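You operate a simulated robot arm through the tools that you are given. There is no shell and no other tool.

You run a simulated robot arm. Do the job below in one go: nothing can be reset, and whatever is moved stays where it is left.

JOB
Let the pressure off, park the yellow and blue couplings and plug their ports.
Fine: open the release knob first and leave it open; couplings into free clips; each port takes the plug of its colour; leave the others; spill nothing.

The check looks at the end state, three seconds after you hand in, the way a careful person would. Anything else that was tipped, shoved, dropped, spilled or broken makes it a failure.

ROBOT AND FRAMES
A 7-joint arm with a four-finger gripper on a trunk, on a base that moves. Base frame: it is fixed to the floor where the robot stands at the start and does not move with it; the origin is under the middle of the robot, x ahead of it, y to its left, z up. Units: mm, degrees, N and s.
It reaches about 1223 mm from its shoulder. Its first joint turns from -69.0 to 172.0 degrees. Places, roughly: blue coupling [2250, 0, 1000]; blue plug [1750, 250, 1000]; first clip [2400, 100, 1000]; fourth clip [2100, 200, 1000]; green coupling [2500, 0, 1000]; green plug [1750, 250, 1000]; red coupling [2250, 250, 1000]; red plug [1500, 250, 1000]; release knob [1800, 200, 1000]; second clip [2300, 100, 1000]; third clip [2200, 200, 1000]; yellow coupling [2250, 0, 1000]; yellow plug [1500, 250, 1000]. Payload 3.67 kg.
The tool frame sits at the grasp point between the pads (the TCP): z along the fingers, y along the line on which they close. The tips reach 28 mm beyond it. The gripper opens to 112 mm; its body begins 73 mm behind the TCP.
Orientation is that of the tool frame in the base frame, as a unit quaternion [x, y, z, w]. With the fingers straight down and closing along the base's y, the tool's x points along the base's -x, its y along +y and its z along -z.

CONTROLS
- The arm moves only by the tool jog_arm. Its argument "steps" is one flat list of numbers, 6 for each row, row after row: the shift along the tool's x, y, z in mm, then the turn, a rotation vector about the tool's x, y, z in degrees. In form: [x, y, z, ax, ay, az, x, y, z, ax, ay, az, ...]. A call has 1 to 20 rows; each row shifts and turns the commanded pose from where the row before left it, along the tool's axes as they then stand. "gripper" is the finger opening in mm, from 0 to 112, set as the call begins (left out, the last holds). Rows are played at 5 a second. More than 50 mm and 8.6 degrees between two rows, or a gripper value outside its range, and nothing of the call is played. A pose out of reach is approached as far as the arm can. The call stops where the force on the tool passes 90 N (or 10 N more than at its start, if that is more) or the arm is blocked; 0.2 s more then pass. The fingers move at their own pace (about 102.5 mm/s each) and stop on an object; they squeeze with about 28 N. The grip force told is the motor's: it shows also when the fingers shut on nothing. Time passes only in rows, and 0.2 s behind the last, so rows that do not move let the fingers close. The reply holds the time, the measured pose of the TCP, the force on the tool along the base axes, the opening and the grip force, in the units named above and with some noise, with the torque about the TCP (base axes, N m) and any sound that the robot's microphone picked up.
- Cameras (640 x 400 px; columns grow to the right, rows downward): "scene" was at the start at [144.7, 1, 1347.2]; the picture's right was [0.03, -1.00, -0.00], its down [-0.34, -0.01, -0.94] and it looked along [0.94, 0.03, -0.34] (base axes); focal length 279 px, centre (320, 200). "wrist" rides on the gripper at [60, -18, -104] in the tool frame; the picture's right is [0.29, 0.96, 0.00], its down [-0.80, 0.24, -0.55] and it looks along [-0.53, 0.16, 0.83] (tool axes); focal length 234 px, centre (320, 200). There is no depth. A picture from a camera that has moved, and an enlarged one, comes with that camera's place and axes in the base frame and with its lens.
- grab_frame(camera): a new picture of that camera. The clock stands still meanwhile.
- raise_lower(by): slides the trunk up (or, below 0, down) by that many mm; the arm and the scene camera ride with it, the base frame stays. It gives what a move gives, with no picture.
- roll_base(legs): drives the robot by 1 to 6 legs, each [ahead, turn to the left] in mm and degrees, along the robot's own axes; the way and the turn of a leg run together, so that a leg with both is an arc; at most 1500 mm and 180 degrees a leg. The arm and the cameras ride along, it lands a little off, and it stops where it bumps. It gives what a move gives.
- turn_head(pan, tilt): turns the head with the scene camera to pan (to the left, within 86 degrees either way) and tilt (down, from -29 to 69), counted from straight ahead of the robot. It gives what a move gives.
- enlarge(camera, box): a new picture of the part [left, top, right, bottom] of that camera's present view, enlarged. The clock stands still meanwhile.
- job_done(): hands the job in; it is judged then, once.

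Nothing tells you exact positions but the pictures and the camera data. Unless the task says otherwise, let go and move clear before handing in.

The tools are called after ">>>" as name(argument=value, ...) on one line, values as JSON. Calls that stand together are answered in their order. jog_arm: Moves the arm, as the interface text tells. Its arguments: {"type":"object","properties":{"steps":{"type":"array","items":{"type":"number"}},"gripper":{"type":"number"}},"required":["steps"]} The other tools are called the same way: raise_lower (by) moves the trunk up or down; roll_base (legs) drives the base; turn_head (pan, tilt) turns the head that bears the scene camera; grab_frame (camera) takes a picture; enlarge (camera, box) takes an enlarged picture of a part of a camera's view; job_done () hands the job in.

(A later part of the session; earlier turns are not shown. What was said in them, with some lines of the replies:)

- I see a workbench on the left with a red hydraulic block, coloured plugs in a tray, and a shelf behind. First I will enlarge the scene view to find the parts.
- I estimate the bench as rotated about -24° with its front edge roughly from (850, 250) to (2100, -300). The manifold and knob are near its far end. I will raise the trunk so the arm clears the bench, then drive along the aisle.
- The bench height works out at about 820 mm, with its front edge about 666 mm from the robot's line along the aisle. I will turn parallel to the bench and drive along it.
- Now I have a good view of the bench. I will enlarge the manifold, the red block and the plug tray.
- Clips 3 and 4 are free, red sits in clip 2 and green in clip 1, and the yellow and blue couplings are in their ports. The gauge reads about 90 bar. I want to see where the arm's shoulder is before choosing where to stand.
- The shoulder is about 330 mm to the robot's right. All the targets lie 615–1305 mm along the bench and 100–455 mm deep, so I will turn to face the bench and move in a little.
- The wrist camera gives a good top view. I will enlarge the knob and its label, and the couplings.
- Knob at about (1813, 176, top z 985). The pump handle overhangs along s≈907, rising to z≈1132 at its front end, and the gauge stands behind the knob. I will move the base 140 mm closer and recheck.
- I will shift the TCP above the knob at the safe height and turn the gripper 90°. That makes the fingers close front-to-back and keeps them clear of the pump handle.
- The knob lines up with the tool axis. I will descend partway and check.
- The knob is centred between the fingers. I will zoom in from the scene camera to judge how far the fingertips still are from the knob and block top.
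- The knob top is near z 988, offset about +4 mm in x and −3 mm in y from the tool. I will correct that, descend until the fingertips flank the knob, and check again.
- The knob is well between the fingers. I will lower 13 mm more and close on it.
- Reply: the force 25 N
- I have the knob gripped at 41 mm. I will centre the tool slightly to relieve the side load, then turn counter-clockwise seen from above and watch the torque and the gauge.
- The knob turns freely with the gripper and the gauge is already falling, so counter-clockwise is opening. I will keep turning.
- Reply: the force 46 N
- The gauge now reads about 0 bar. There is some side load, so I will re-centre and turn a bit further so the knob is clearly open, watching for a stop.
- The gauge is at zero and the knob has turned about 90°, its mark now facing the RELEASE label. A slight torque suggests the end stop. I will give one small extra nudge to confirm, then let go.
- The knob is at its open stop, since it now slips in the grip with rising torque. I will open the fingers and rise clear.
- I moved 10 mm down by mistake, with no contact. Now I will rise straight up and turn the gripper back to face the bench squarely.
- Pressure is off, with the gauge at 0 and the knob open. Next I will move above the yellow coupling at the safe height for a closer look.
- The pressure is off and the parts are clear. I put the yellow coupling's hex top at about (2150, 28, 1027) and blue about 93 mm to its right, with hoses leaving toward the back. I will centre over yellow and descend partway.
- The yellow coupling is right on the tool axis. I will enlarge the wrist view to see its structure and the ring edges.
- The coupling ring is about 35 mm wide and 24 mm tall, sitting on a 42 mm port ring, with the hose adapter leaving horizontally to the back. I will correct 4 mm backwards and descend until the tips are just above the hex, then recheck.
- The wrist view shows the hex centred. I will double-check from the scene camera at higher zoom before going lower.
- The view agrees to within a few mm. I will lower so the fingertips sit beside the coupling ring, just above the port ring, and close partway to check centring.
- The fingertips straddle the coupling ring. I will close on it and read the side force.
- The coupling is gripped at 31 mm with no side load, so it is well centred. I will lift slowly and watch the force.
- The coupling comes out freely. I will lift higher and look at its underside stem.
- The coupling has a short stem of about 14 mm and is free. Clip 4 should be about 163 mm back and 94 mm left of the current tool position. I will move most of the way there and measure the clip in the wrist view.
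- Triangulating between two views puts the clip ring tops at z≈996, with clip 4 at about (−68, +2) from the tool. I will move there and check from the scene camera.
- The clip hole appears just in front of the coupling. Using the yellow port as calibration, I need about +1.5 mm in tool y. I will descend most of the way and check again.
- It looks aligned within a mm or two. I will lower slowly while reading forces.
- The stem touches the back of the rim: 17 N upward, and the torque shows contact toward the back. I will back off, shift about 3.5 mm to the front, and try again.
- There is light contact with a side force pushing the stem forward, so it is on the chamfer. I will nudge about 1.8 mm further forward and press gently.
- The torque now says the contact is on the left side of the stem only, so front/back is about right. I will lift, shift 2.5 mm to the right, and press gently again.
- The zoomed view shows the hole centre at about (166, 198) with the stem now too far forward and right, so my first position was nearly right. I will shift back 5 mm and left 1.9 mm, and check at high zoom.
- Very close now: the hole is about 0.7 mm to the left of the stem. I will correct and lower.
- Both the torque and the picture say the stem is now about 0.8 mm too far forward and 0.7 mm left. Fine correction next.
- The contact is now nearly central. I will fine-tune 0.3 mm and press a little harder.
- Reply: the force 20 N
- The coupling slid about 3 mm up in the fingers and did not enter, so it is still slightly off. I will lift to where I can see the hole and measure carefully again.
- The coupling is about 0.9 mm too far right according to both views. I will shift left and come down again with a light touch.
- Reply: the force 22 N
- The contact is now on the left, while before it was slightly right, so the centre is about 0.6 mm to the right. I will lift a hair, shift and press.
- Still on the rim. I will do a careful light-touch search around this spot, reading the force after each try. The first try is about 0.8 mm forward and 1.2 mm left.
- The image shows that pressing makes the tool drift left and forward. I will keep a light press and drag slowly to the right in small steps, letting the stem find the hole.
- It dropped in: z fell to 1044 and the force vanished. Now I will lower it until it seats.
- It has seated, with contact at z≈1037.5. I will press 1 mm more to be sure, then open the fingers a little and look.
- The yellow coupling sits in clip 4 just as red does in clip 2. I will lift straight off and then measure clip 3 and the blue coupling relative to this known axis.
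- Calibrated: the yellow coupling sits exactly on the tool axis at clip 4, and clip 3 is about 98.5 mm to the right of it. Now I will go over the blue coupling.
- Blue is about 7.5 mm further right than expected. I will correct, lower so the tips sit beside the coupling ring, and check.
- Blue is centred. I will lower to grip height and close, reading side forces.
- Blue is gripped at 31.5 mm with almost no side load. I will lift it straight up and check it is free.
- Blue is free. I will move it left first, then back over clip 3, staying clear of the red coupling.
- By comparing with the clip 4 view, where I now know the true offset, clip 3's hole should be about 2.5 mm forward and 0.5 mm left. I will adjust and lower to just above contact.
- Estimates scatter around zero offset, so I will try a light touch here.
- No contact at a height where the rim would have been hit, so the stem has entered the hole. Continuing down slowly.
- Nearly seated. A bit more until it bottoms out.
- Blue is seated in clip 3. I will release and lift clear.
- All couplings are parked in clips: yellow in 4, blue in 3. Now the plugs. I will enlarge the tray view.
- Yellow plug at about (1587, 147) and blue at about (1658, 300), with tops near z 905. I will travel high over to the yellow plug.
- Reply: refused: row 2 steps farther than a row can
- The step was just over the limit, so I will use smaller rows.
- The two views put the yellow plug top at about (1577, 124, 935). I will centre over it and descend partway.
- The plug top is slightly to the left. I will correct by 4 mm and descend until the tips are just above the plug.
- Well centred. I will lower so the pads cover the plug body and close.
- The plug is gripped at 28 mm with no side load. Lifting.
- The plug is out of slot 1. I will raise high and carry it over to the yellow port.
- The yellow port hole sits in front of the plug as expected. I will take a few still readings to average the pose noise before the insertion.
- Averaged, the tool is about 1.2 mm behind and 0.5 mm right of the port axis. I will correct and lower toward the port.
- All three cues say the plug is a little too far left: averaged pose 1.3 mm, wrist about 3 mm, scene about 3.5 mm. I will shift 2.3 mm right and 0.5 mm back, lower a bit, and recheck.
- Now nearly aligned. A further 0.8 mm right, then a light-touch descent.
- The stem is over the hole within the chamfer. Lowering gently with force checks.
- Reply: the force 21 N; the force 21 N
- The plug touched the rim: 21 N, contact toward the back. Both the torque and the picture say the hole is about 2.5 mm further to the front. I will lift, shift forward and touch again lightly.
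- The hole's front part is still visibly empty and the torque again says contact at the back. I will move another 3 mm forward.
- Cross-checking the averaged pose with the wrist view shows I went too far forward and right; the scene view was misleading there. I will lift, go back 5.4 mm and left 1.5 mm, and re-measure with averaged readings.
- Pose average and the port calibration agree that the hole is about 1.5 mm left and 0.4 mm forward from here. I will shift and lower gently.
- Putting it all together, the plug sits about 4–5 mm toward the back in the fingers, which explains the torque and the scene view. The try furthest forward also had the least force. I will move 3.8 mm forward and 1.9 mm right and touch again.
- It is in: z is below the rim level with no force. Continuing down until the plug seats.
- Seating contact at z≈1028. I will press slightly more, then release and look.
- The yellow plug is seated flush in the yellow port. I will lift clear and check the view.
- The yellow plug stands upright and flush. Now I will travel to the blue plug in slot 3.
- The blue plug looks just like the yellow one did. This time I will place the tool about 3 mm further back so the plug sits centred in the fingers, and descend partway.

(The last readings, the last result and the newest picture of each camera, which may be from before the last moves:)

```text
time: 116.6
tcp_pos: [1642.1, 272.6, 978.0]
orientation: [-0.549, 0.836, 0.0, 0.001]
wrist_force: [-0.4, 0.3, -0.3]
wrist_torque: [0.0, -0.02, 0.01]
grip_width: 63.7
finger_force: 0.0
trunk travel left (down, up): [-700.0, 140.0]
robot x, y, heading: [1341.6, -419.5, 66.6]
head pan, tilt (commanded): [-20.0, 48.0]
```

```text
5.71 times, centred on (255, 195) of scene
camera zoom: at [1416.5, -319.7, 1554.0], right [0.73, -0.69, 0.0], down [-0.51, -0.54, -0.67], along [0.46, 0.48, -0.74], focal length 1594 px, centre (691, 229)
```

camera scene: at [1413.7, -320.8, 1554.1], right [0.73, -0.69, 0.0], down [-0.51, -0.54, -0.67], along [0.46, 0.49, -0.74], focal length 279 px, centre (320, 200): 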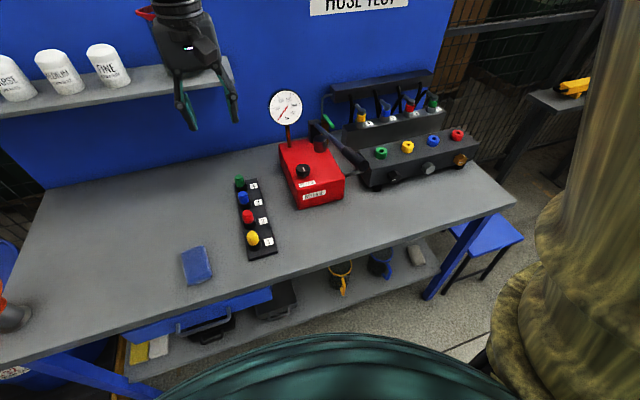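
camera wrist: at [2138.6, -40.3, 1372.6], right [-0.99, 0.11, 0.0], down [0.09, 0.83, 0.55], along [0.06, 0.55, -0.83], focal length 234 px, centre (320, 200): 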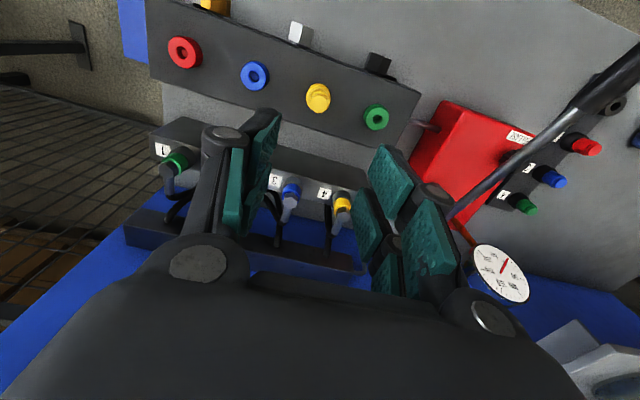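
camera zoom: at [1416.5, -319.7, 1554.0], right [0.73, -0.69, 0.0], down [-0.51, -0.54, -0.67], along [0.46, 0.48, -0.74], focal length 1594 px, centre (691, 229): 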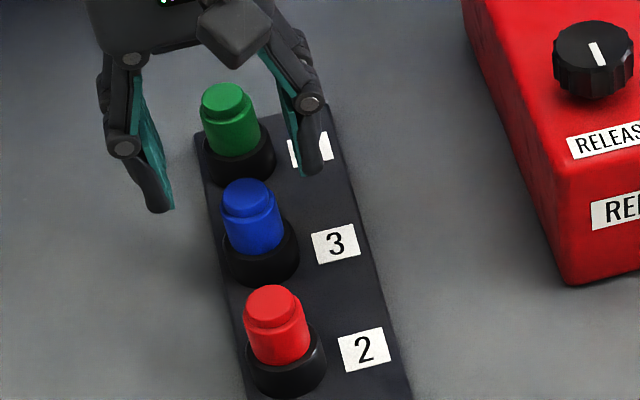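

Blue is now centred fore-aft. Lowering to grip a little lower on the body than before, then closing.

>>> jog_arm(steps=[0, 0, 20, 0, 0, 0, 0, 0, 20, 0, 0, 0, 0, 0, 4, 0, 0, 0], gripper=60)

>>> jog_arm(steps=[0, 0, 0, 0, 0, 0, 0, 0, 0, 0, 0, 0, 0, 0, 0, 0, 0, 0], gripper=16)

>>> enlarge(camera="wrist", box=[240, 120, 400, 270])

>>> enlarge(camera="scene", box=[220, 160, 290, 230])

```text
time: 117.4
tcp_pos: [1641.6, 272.1, 932.8]
orientation: [-0.55, 0.835, 0.0, 0.001]
wrist_force: [1.0, -1.1, 0.2]
wrist_torque: [0.02, 0.0, 0.01]
grip_width: 59.9
finger_force: 0.0
trunk travel left (down, up): [-700.0, 140.0]
robot x, y, heading: [1338.4, -423.2, 66.3]
head pan, tilt (commanded): [-20.0, 48.0]
```

```text
time: 118.2
tcp_pos: [1641.7, 270.9, 934.1]
orientation: [-0.55, 0.835, 0.0, 0.001]
wrist_force: [0.0, -0.2, 0.9]
wrist_torque: [0.02, 0.0, -0.02]
grip_width: 26.5
finger_force: 28.1
trunk travel left (down, up): [-700.0, 140.0]
robot x, y, heading: [1340.7, -421.9, 66.6]
head pan, tilt (commanded): [-20.0, 48.0]
```

```text
2.67 times, centred on (320, 195) of wrist
camera zoom: at [1634.5, 208.9, 1036.4], right [-0.99, 0.11, 0.0], down [0.09, 0.83, 0.55], along [0.06, 0.55, -0.83], focal length 624 px, centre (320, 213)
```

zoom: 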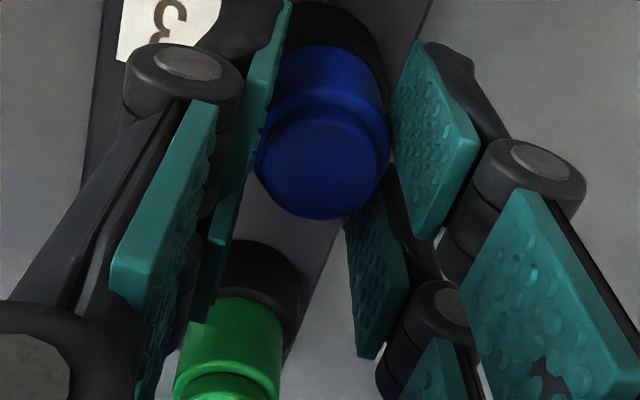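

```text
5.71 times, centred on (255, 195) of scene
camera zoom: at [1416.3, -320.6, 1553.9], right [0.73, -0.69, 0.0], down [-0.51, -0.54, -0.67], along [0.46, 0.49, -0.74], focal length 1594 px, centre (691, 229)
```

zoom: 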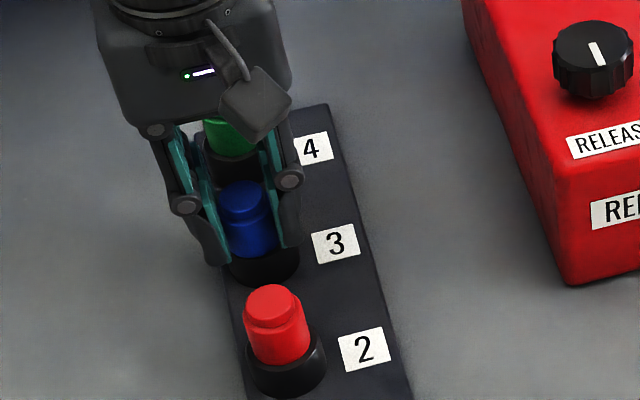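

Gripped at 26.5 mm, now seated properly in the finger gap. I will lift, carry high to the blue port, and come down partway.

>>> jog_arm(steps=[0, 0, -5, 0, 0, 0, 0, 0, -15, 0, 0, 0, 0, 0, -40, 0, 0, 0, 0, 0, -45, 0, 0, 0, 0, 0, -48, 0, 0, 0, 0, 0, -48, 0, 0, 0, 0, 0, -48, 0, 0, 0, 0, 0, -48, 0, 0, 0, 0, 0, -48, 0, 0, 0])

>>> jog_arm(steps=[1.81, -47.15, 0, 0, 0, 0, 1.81, -47.15, 0, 0, 0, 0, 1.81, -47.15, 0, 0, 0, 0, 1.81, -47.15, 0, 0, 0, 0, 1.81, -47.15, 0, 0, 0, 0, 1.81, -47.15, 0, 0, 0, 0, 1.81, -47.15, 0, 0, 0, 0, 1.81, -47.15, 0, 0, 0, 0, 1.81, -47.15, 0, 0, 0, 0, 1.81, -47.15, 0, 0, 0, 0, 1.81, -47.15, 0, 0, 0, 0, 1.81, -47.15, 0, 0, 0, 0, 1.81, -47.15, 0, 0, 0, 0, 1.81, -47.15, 0, 0, 0, 0])

>>> enlarge(camera="scene", box=[220, 150, 290, 260])

```text
time: 120.2
tcp_pos: [1641.2, 270.5, 1278.9]
orientation: [-0.551, 0.835, 0.001, 0.001]
wrist_force: [0.2, -1.5, 0.3]
wrist_torque: [0.0, -0.01, -0.03]
grip_width: 26.0
finger_force: 27.8
trunk travel left (down, up): [-700.0, 140.0]
robot x, y, heading: [1337.8, -422.2, 66.4]
head pan, tilt (commanded): [-20.0, 48.0]
```

```text
time: 123.2
tcp_pos: [2240.9, -13.0, 1275.4]
orientation: [-0.55, 0.835, 0.0, -0.001]
wrist_force: [0.5, -0.3, 0.3]
wrist_torque: [-0.02, 0.05, 0.0]
grip_width: 26.6
finger_force: 28.6
trunk travel left (down, up): [-700.0, 140.0]
robot x, y, heading: [1340.6, -422.2, 66.8]
head pan, tilt (commanded): [-20.0, 48.0]
```

```text
3.64 times, centred on (255, 205) of scene
camera zoom: at [1421.0, -321.9, 1554.0], right [0.73, -0.69, 0.0], down [-0.51, -0.54, -0.67], along [0.46, 0.49, -0.74], focal length 1015 px, centre (556, 182)
```

zoom: 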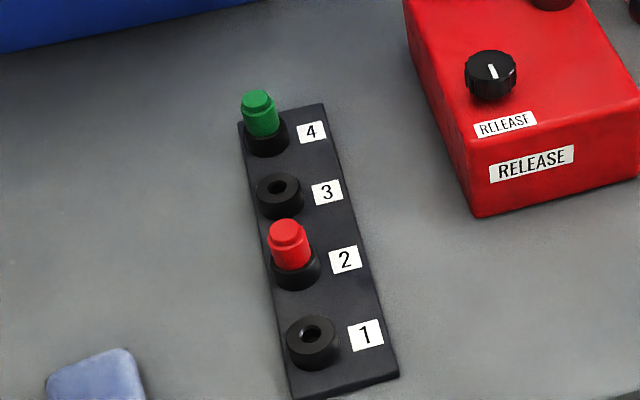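

The blue plug is out and held over the blue port. I will descend to hover height, take averaged readings and look.

>>> jog_arm(steps=[0, 0, 48, 0, 0, 0, 0, 0, 48, 0, 0, 0, 0, 0, 48, 0, 0, 0, 0, 0, 48, 0, 0, 0, 0, 0, 22, 0, 0, 0])

>>> jog_arm(steps=[0, 0, 0, 0, 0, 0])

>>> jog_arm(steps=[0, 0, 0, 0, 0, 0])

>>> jog_arm(steps=[0, 0, 0, 0, 0, 0])

>>> enlarge(camera="wrist", box=[270, 90, 370, 190])

>>> enlarge(camera="scene", box=[418, 110, 448, 150])

```text
time: 124.4
tcp_pos: [2238.2, -14.2, 1063.2]
orientation: [-0.55, 0.835, 0.0, -0.001]
wrist_force: [0.0, -0.2, 1.0]
wrist_torque: [-0.03, -0.02, -0.01]
grip_width: 26.4
finger_force: 28.1
trunk travel left (down, up): [-700.0, 140.0]
robot x, y, heading: [1340.3, -425.2, 66.2]
head pan, tilt (commanded): [-20.0, 48.0]
```

```text
time: 124.8
tcp_pos: [2239.1, -13.2, 1063.4]
orientation: [-0.55, 0.835, 0.0, -0.001]
wrist_force: [-0.3, 0.6, -1.0]
wrist_torque: [-0.02, 0.02, 0.01]
grip_width: 26.6
finger_force: 27.9
trunk travel left (down, up): [-700.0, 140.0]
robot x, y, heading: [1341.5, -422.9, 66.7]
head pan, tilt (commanded): [-20.0, 48.0]
```

```text
time: 125.2
tcp_pos: [2238.2, -13.1, 1063.9]
orientation: [-0.55, 0.835, 0.0, 0.0]
wrist_force: [-0.2, -0.4, 0.0]
wrist_torque: [0.03, 0.0, -0.04]
grip_width: 26.4
finger_force: 28.0
trunk travel left (down, up): [-700.0, 140.0]
robot x, y, heading: [1335.0, -424.3, 66.8]
head pan, tilt (commanded): [-20.0, 48.0]
```

```text
time: 125.6
tcp_pos: [2238.8, -14.7, 1064.5]
orientation: [-0.55, 0.835, 0.001, 0.0]
wrist_force: [-0.7, -0.1, 0.3]
wrist_torque: [0.01, -0.03, 0.0]
grip_width: 26.2
finger_force: 28.0
trunk travel left (down, up): [-700.0, 140.0]
robot x, y, heading: [1341.0, -422.2, 66.5]
head pan, tilt (commanded): [-20.0, 48.0]
```

```text
4.00 times, centred on (320, 140) of wrist
camera zoom: at [2230.6, -75.7, 1167.3], right [-0.99, 0.11, 0.0], down [0.1, 0.83, 0.55], along [0.06, 0.55, -0.83], focal length 937 px, centre (320, 440)
```

zoom: 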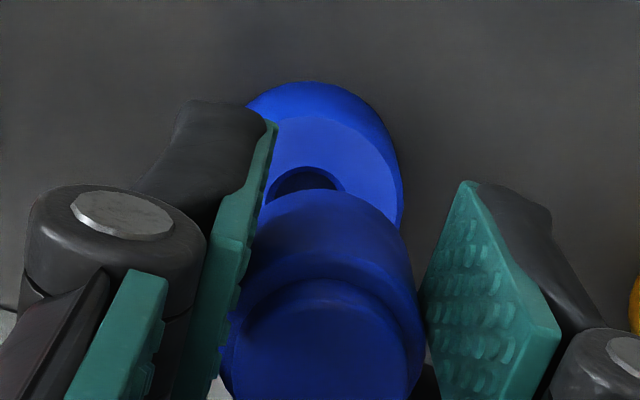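

```text
10.00 times, centred on (433, 130) of scene
camera zoom: at [1417.0, -320.9, 1553.9], right [0.73, -0.69, 0.0], down [-0.51, -0.54, -0.67], along [0.46, 0.49, -0.74], focal length 2790 px, centre (-810, 900)
```

zoom: 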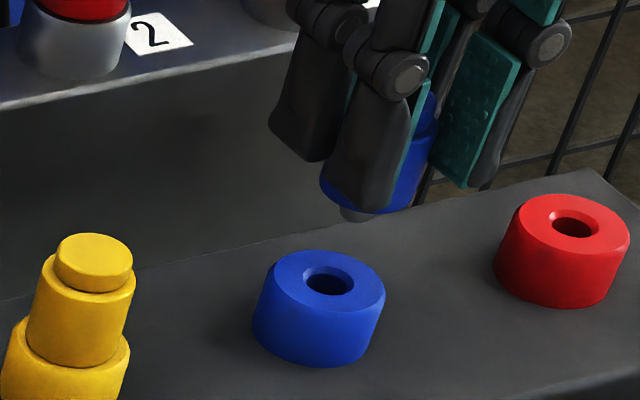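

I will lower to just above the rim for a closer comparison before touching.

>>> jog_arm(steps=[0, 0, 12, 0, 0, 0, 0, 0, 8, 0, 0, 0])

>>> enlarge(camera="scene", box=[420, 118, 444, 148])

>>> enlarge(camera="wrist", box=[270, 90, 370, 190])

```text
time: 126.2
tcp_pos: [2238.1, -11.9, 1044.4]
orientation: [-0.55, 0.835, 0.0, -0.001]
wrist_force: [0.5, -0.4, -0.8]
wrist_torque: [0.02, -0.04, -0.02]
grip_width: 26.4
finger_force: 28.3
trunk travel left (down, up): [-700.0, 140.0]
robot x, y, heading: [1337.1, -424.2, 66.7]
head pan, tilt (commanded): [-20.0, 48.0]
```

```text
13.33 times, centred on (432, 133) of scene
camera zoom: at [1417.3, -320.8, 1553.9], right [0.73, -0.69, 0.0], down [-0.51, -0.54, -0.67], along [0.46, 0.49, -0.74], focal length 3720 px, centre (-1173, 1093)
```

zoom: 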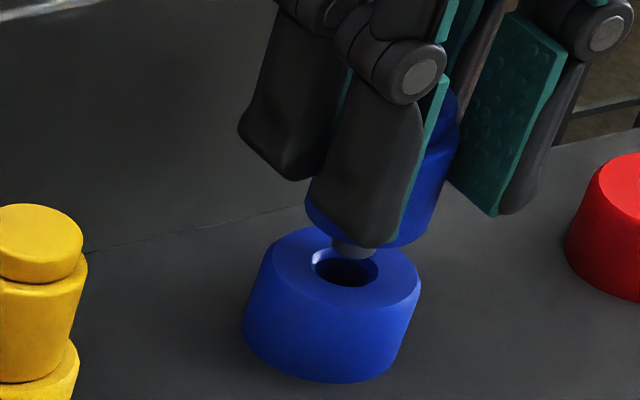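

```text
4.00 times, centred on (320, 140) of wrist
camera zoom: at [2230.7, -75.0, 1146.5], right [-0.99, 0.11, 0.0], down [0.1, 0.83, 0.55], along [0.06, 0.55, -0.83], focal length 937 px, centre (320, 440)
```

zoom: 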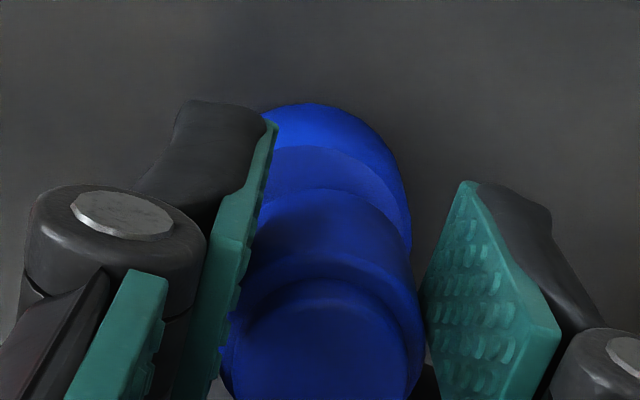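

The stem now projects right onto the hole centre. Lowering gently.

>>> jog_arm(steps=[0, 0, 3, 0, 0, 0, 0, 0, 2, 0, 0, 0, 0, 0, 2, 0, 0, 0])

>>> enlarge(camera="scene", box=[420, 118, 444, 148])

```text
time: 127.0
tcp_pos: [2238.6, -12.6, 1036.9]
orientation: [-0.55, 0.835, 0.001, 0.0]
wrist_force: [0.3, -1.1, 0.4]
wrist_torque: [0.0, 0.03, 0.01]
grip_width: 26.3
finger_force: 28.2
trunk travel left (down, up): [-700.0, 140.0]
robot x, y, heading: [1340.1, -421.7, 66.2]
head pan, tilt (commanded): [-20.0, 48.0]
```

```text
13.33 times, centred on (432, 133) of scene
camera zoom: at [1417.3, -320.8, 1553.9], right [0.73, -0.69, 0.0], down [-0.51, -0.54, -0.67], along [0.46, 0.49, -0.74], focal length 3720 px, centre (-1173, 1093)
```

zoom: 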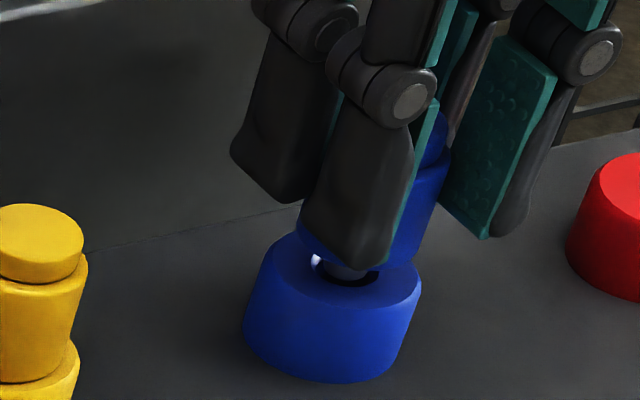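

>>> jog_arm(steps=[0, 0, 1.5, 0, 0, 0, 0, 0, 1.5, 0, 0, 0])

>>> jog_arm(steps=[0, 0, 1.5, 0, 0, 0, 0, 0, 1, 0, 0, 0])

>>> enlarge(camera="scene", box=[420, 118, 444, 148])

```text
time: 127.6
tcp_pos: [2237.1, -11.5, 1036.8]
orientation: [-0.55, 0.835, 0.001, 0.001]
wrist_force: [2.1, -0.7, 9.7]
wrist_torque: [-0.07, -0.08, 0.02]
grip_width: 26.6
finger_force: 27.8
trunk travel left (down, up): [-700.0, 140.0]
robot x, y, heading: [1339.7, -424.5, 66.3]
head pan, tilt (commanded): [-20.0, 48.0]
```

```text
time: 128.2
tcp_pos: [2236.9, -12.0, 1035.0]
orientation: [-0.55, 0.835, 0.0, 0.001]
wrist_force: [7.1, 1.1, 24.2]
wrist_torque: [-0.05, -0.27, -0.02]
grip_width: 26.4
finger_force: 28.6
trunk travel left (down, up): [-700.0, 140.0]
robot x, y, heading: [1337.9, -422.8, 66.4]
head pan, tilt (commanded): [-20.0, 48.0]
```

```text
13.33 times, centred on (432, 133) of scene
camera zoom: at [1414.9, -321.9, 1554.4], right [0.73, -0.69, 0.0], down [-0.51, -0.54, -0.67], along [0.46, 0.49, -0.74], focal length 3720 px, centre (-1173, 1093)
```

zoom: 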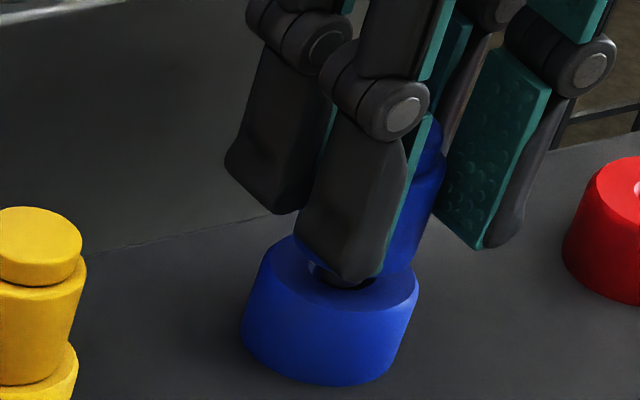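

Contact on the front side this time: the torque and picture show the stem over the front rim. I will lift, shift back 2.5 mm and slightly right, and touch again.

>>> jog_arm(steps=[0, 0, -6, 0, 0, 0, -2.5, -0.6, 0, 0, 0, 0, 0, 0, 2, 0, 0, 0, 0, 0, 2, 0, 0, 0])

>>> jog_arm(steps=[0, 0, 1, 0, 0, 0, 0, 0, 0, 0, 0, 0])

>>> enlarge(camera="scene", box=[420, 118, 444, 148])

```text
time: 129.2
tcp_pos: [2239.6, -10.2, 1033.4]
orientation: [-0.55, 0.835, 0.001, -0.001]
wrist_force: [0.1, 0.0, 0.4]
wrist_torque: [0.01, 0.04, -0.01]
grip_width: 26.0
finger_force: 28.0
trunk travel left (down, up): [-700.0, 140.0]
robot x, y, heading: [1340.2, -423.0, 66.5]
head pan, tilt (commanded): [-20.0, 48.0]
```

```text
time: 129.8
tcp_pos: [2239.2, -9.9, 1032.5]
orientation: [-0.551, 0.835, 0.001, 0.0]
wrist_force: [0.8, 0.6, -0.1]
wrist_torque: [0.02, 0.01, 0.01]
grip_width: 26.3
finger_force: 28.0
trunk travel left (down, up): [-700.0, 140.0]
robot x, y, heading: [1342.2, -422.1, 66.3]
head pan, tilt (commanded): [-20.0, 48.0]
```

```text
13.33 times, centred on (432, 133) of scene
camera zoom: at [1417.2, -320.9, 1553.9], right [0.73, -0.69, 0.0], down [-0.51, -0.54, -0.67], along [0.46, 0.49, -0.74], focal length 3720 px, centre (-1173, 1093)
```

zoom: 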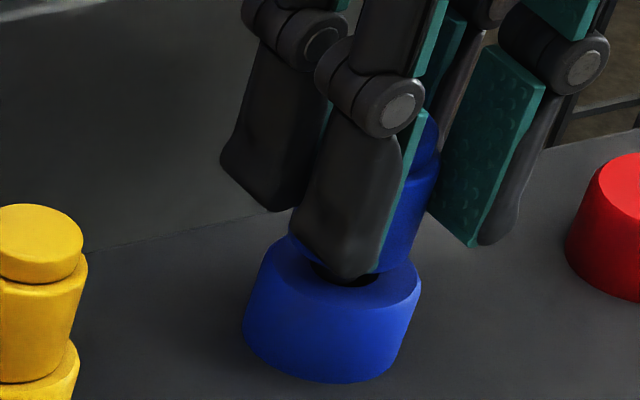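

It is in: below rim level with no force. Continuing down to seat it.

>>> jog_arm(steps=[0, 0, 2, 0, 0, 0, 0, 0, 2, 0, 0, 0])

>>> jog_arm(steps=[0, 0, 2, 0, 0, 0, 0, 0, 1, 0, 0, 0])

>>> enlarge(camera="scene", box=[420, 118, 444, 148])

```text
time: 130.4
tcp_pos: [2238.3, -11.9, 1028.4]
orientation: [-0.55, 0.835, 0.001, 0.0]
wrist_force: [-1.4, 0.2, -0.7]
wrist_torque: [-0.01, -0.03, 0.01]
grip_width: 26.3
finger_force: 27.9
trunk travel left (down, up): [-700.0, 140.0]
robot x, y, heading: [1341.6, -419.5, 66.6]
head pan, tilt (commanded): [-20.0, 48.0]
```

```text
time: 131.0
tcp_pos: [2239.4, -10.0, 1025.2]
orientation: [-0.551, 0.835, 0.001, 0.0]
wrist_force: [0.1, -0.3, -1.1]
wrist_torque: [-0.04, -0.02, -0.01]
grip_width: 26.3
finger_force: 27.7
trunk travel left (down, up): [-700.0, 140.0]
robot x, y, heading: [1337.7, -420.0, 66.6]
head pan, tilt (commanded): [-20.0, 48.0]
```

```text
13.33 times, centred on (432, 133) of scene
camera zoom: at [1417.2, -320.9, 1553.9], right [0.73, -0.69, 0.0], down [-0.51, -0.54, -0.67], along [0.46, 0.49, -0.74], focal length 3720 px, centre (-1173, 1093)
```

zoom: 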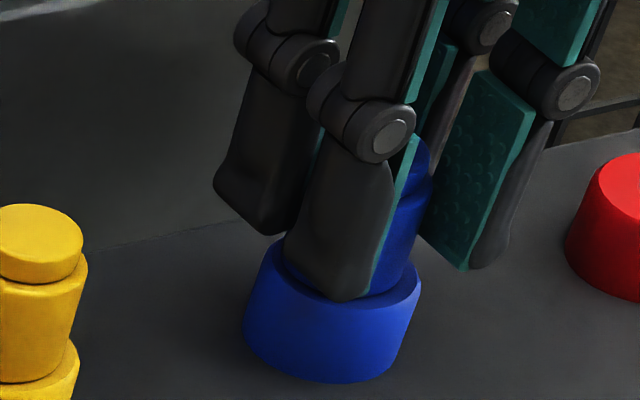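

>>> jog_arm(steps=[0, 0, 1.5, 0, 0, 0, 0, 0, 1, 0, 0, 0])

>>> jog_arm(steps=[0, 0, 1, 0, 0, 0, 0, 0, 0, 0, 0, 0])

>>> enlarge(camera="scene", box=[420, 118, 444, 148])

```text
time: 131.6
tcp_pos: [2239.5, -9.8, 1023.6]
orientation: [-0.55, 0.835, 0.001, 0.001]
wrist_force: [2.8, 0.0, 10.0]
wrist_torque: [-0.04, 0.02, 0.02]
grip_width: 26.4
finger_force: 28.3
trunk travel left (down, up): [-700.0, 140.0]
robot x, y, heading: [1342.7, -423.0, 66.4]
head pan, tilt (commanded): [-20.0, 48.0]
```

```text
time: 132.2
tcp_pos: [2239.1, -11.1, 1024.7]
orientation: [-0.55, 0.835, 0.0, 0.001]
wrist_force: [7.0, 2.3, 20.1]
wrist_torque: [-0.05, -0.09, 0.0]
grip_width: 26.3
finger_force: 28.1
trunk travel left (down, up): [-700.0, 140.0]
robot x, y, heading: [1345.3, -422.4, 66.4]
head pan, tilt (commanded): [-20.0, 48.0]
```

```text
13.33 times, centred on (432, 133) of scene
camera zoom: at [1415.4, -321.7, 1554.3], right [0.73, -0.69, 0.0], down [-0.51, -0.54, -0.67], along [0.46, 0.49, -0.74], focal length 3720 px, centre (-1173, 1093)
```

zoom: 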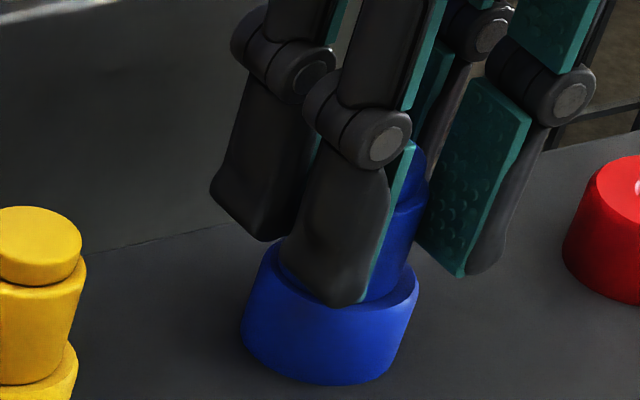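

The blue plug is seated, holding 20 N against the port. I will relax, open the fingers and lift clear.

>>> jog_arm(steps=[0, 0, -2, 0, 0, 0, 0, 0, 0, 0, 0, 0], gripper=56)

>>> enlarge(camera="scene", box=[420, 118, 444, 148])

>>> jog_arm(steps=[0, 0, -20, 0, 0, 0, 0, 0, -40, 0, 0, 0, 0, 0, -48, 0, 0, 0, 0, 0, -48, 0, 0, 0, 0, 0, -48, 0, 0, 0, 0, 0, -48, 0, 0, 0])

>>> enlarge(camera="scene", box=[340, 70, 480, 170])

>>> grab_frame(camera="wrist")

```text
time: 132.8
tcp_pos: [2239.0, -10.7, 1023.2]
orientation: [-0.55, 0.835, 0.0, -0.002]
wrist_force: [-0.6, -0.3, 0.4]
wrist_torque: [-0.03, 0.01, 0.02]
grip_width: 56.0
finger_force: 0.0
trunk travel left (down, up): [-700.0, 140.0]
robot x, y, heading: [1344.0, -423.2, 66.7]
head pan, tilt (commanded): [-20.0, 48.0]
```

```text
13.33 times, centred on (432, 133) of scene
camera zoom: at [1416.7, -320.8, 1553.9], right [0.73, -0.69, 0.0], down [-0.51, -0.54, -0.67], along [0.46, 0.49, -0.74], focal length 3720 px, centre (-1173, 1093)
```

zoom: 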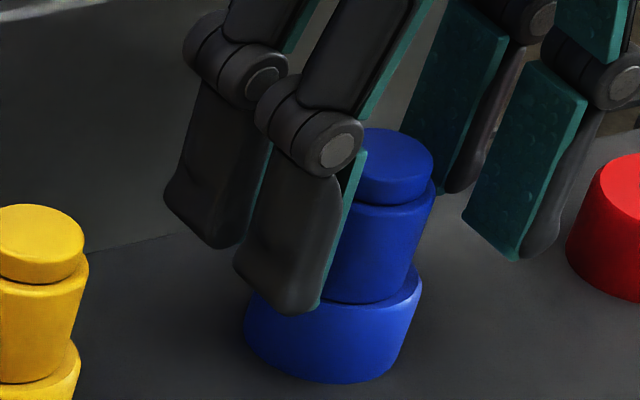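

```text
time: 134.2
tcp_pos: [2237.7, -12.2, 1277.4]
orientation: [-0.55, 0.835, 0.0, 0.0]
wrist_force: [-0.4, -0.6, 0.1]
wrist_torque: [0.02, -0.03, 0.0]
grip_width: 56.1
finger_force: 0.1
trunk travel left (down, up): [-700.0, 140.0]
robot x, y, heading: [1340.8, -419.4, 66.6]
head pan, tilt (commanded): [-20.0, 48.0]
```

```text
4.00 times, centred on (410, 120) of scene
camera zoom: at [1415.2, -321.6, 1554.0], right [0.73, -0.69, 0.0], down [-0.51, -0.54, -0.67], along [0.46, 0.49, -0.74], focal length 1116 px, centre (-40, 520)
```

zoom: 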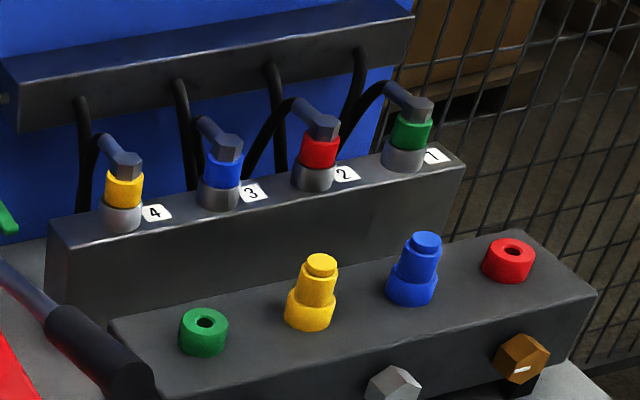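

```text
taken
camera wrist: at [2230.2, -73.8, 1380.5], right [-0.99, 0.11, 0.0], down [0.09, 0.83, 0.55], along [0.06, 0.55, -0.83], focal length 234 px, centre (320, 200)
```

wrist: 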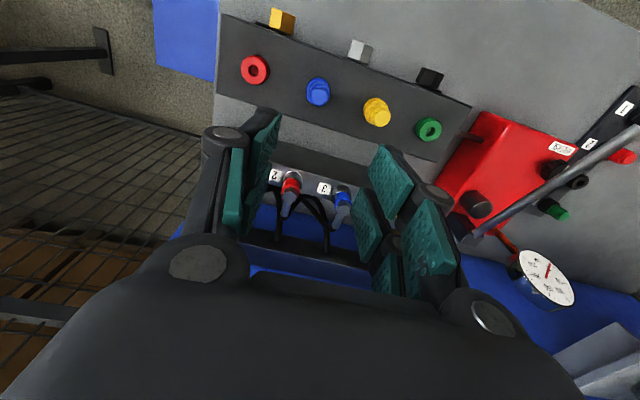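

Everything is in place. I will do a final check of the gauge, the knob and the rest of the bench.

>>> enlarge(camera="scene", box=[250, 80, 370, 220])

>>> grab_frame(camera="scene")

>>> enlarge(camera="scene", box=[385, 110, 455, 160])

>>> enlarge(camera="scene", box=[350, 85, 450, 135])

```text
2.86 times, centred on (310, 150) of scene
camera zoom: at [1415.2, -321.6, 1554.0], right [0.73, -0.69, 0.0], down [-0.51, -0.54, -0.67], along [0.46, 0.49, -0.74], focal length 797 px, centre (349, 343)
```

zoom: 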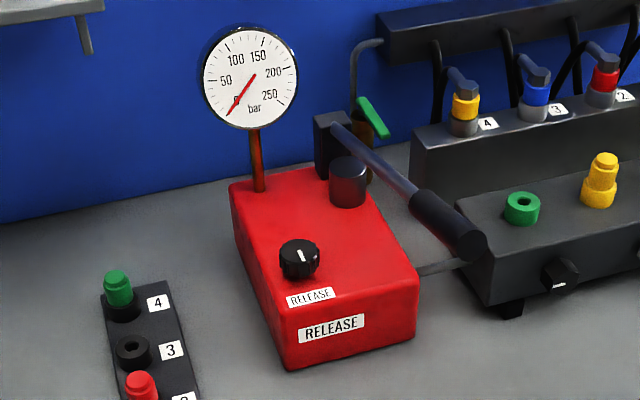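

```text
taken
camera scene: at [1415.2, -321.6, 1554.0], right [0.73, -0.69, 0.0], down [-0.51, -0.54, -0.67], along [0.46, 0.49, -0.74], focal length 279 px, centre (320, 200)
```

scene: 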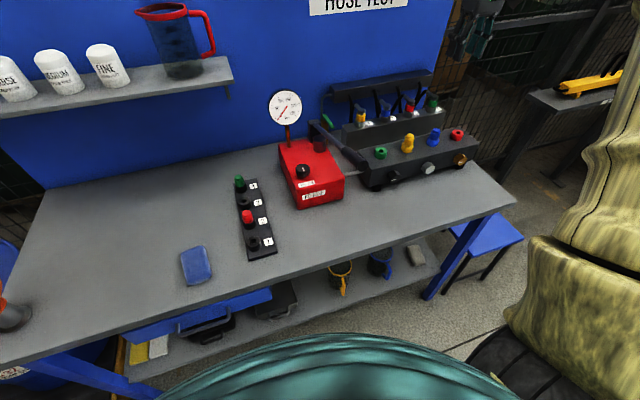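

```text
8.00 times, centred on (420, 135) of scene
camera zoom: at [1415.2, -321.6, 1554.0], right [0.73, -0.69, 0.0], down [-0.51, -0.54, -0.67], along [0.46, 0.49, -0.74], focal length 2232 px, centre (-480, 720)
```

zoom: 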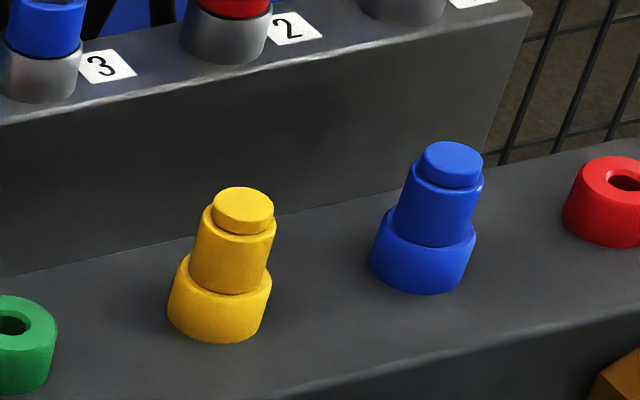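

```text
6.40 times, centred on (400, 110) of scene
camera zoom: at [1415.2, -321.6, 1554.0], right [0.73, -0.69, 0.0], down [-0.51, -0.54, -0.67], along [0.46, 0.49, -0.74], focal length 1786 px, centre (-192, 776)
```

zoom: 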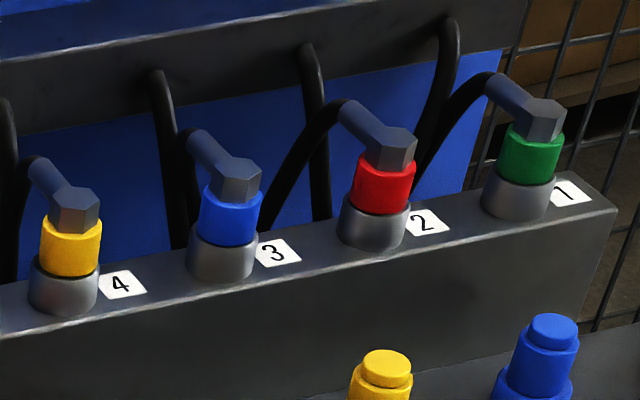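

The gauge reads 0 bar and the release knob is open. Yellow is parked in clip 4 and blue in clip 3, both ports hold plugs of their own colour, and nothing else looks disturbed. The gripper is empty and well clear, so I am handing the job in.

>>> job_done()

```text
The job is handed in.
```

The job is done and handed in. The pressure is off, both couplings are parked and both ports are plugged.

- **Pressure:** I turned the release knob counter-clockwise about 90° to its stop and left it open. The gauge reads 0 bar.
- **Couplings:** Yellow is in clip 4 and blue is in clip 3. Red and green were left where they were, in clips 2 and 1.
- **Plugs:** The yellow and blue ports each hold the plug of their own colour, pressed down until seated. The red and green plugs are still in the tray.
- **Bench:** The final pictures show no spill and nothing tipped or moved. The gripper is empty, about 250 mm above the blue plug.

The yellow coupling and both plugs touched the rim of their sockets on the first tries. The pressure stayed light, about 25 N at most, and I saw no damage.
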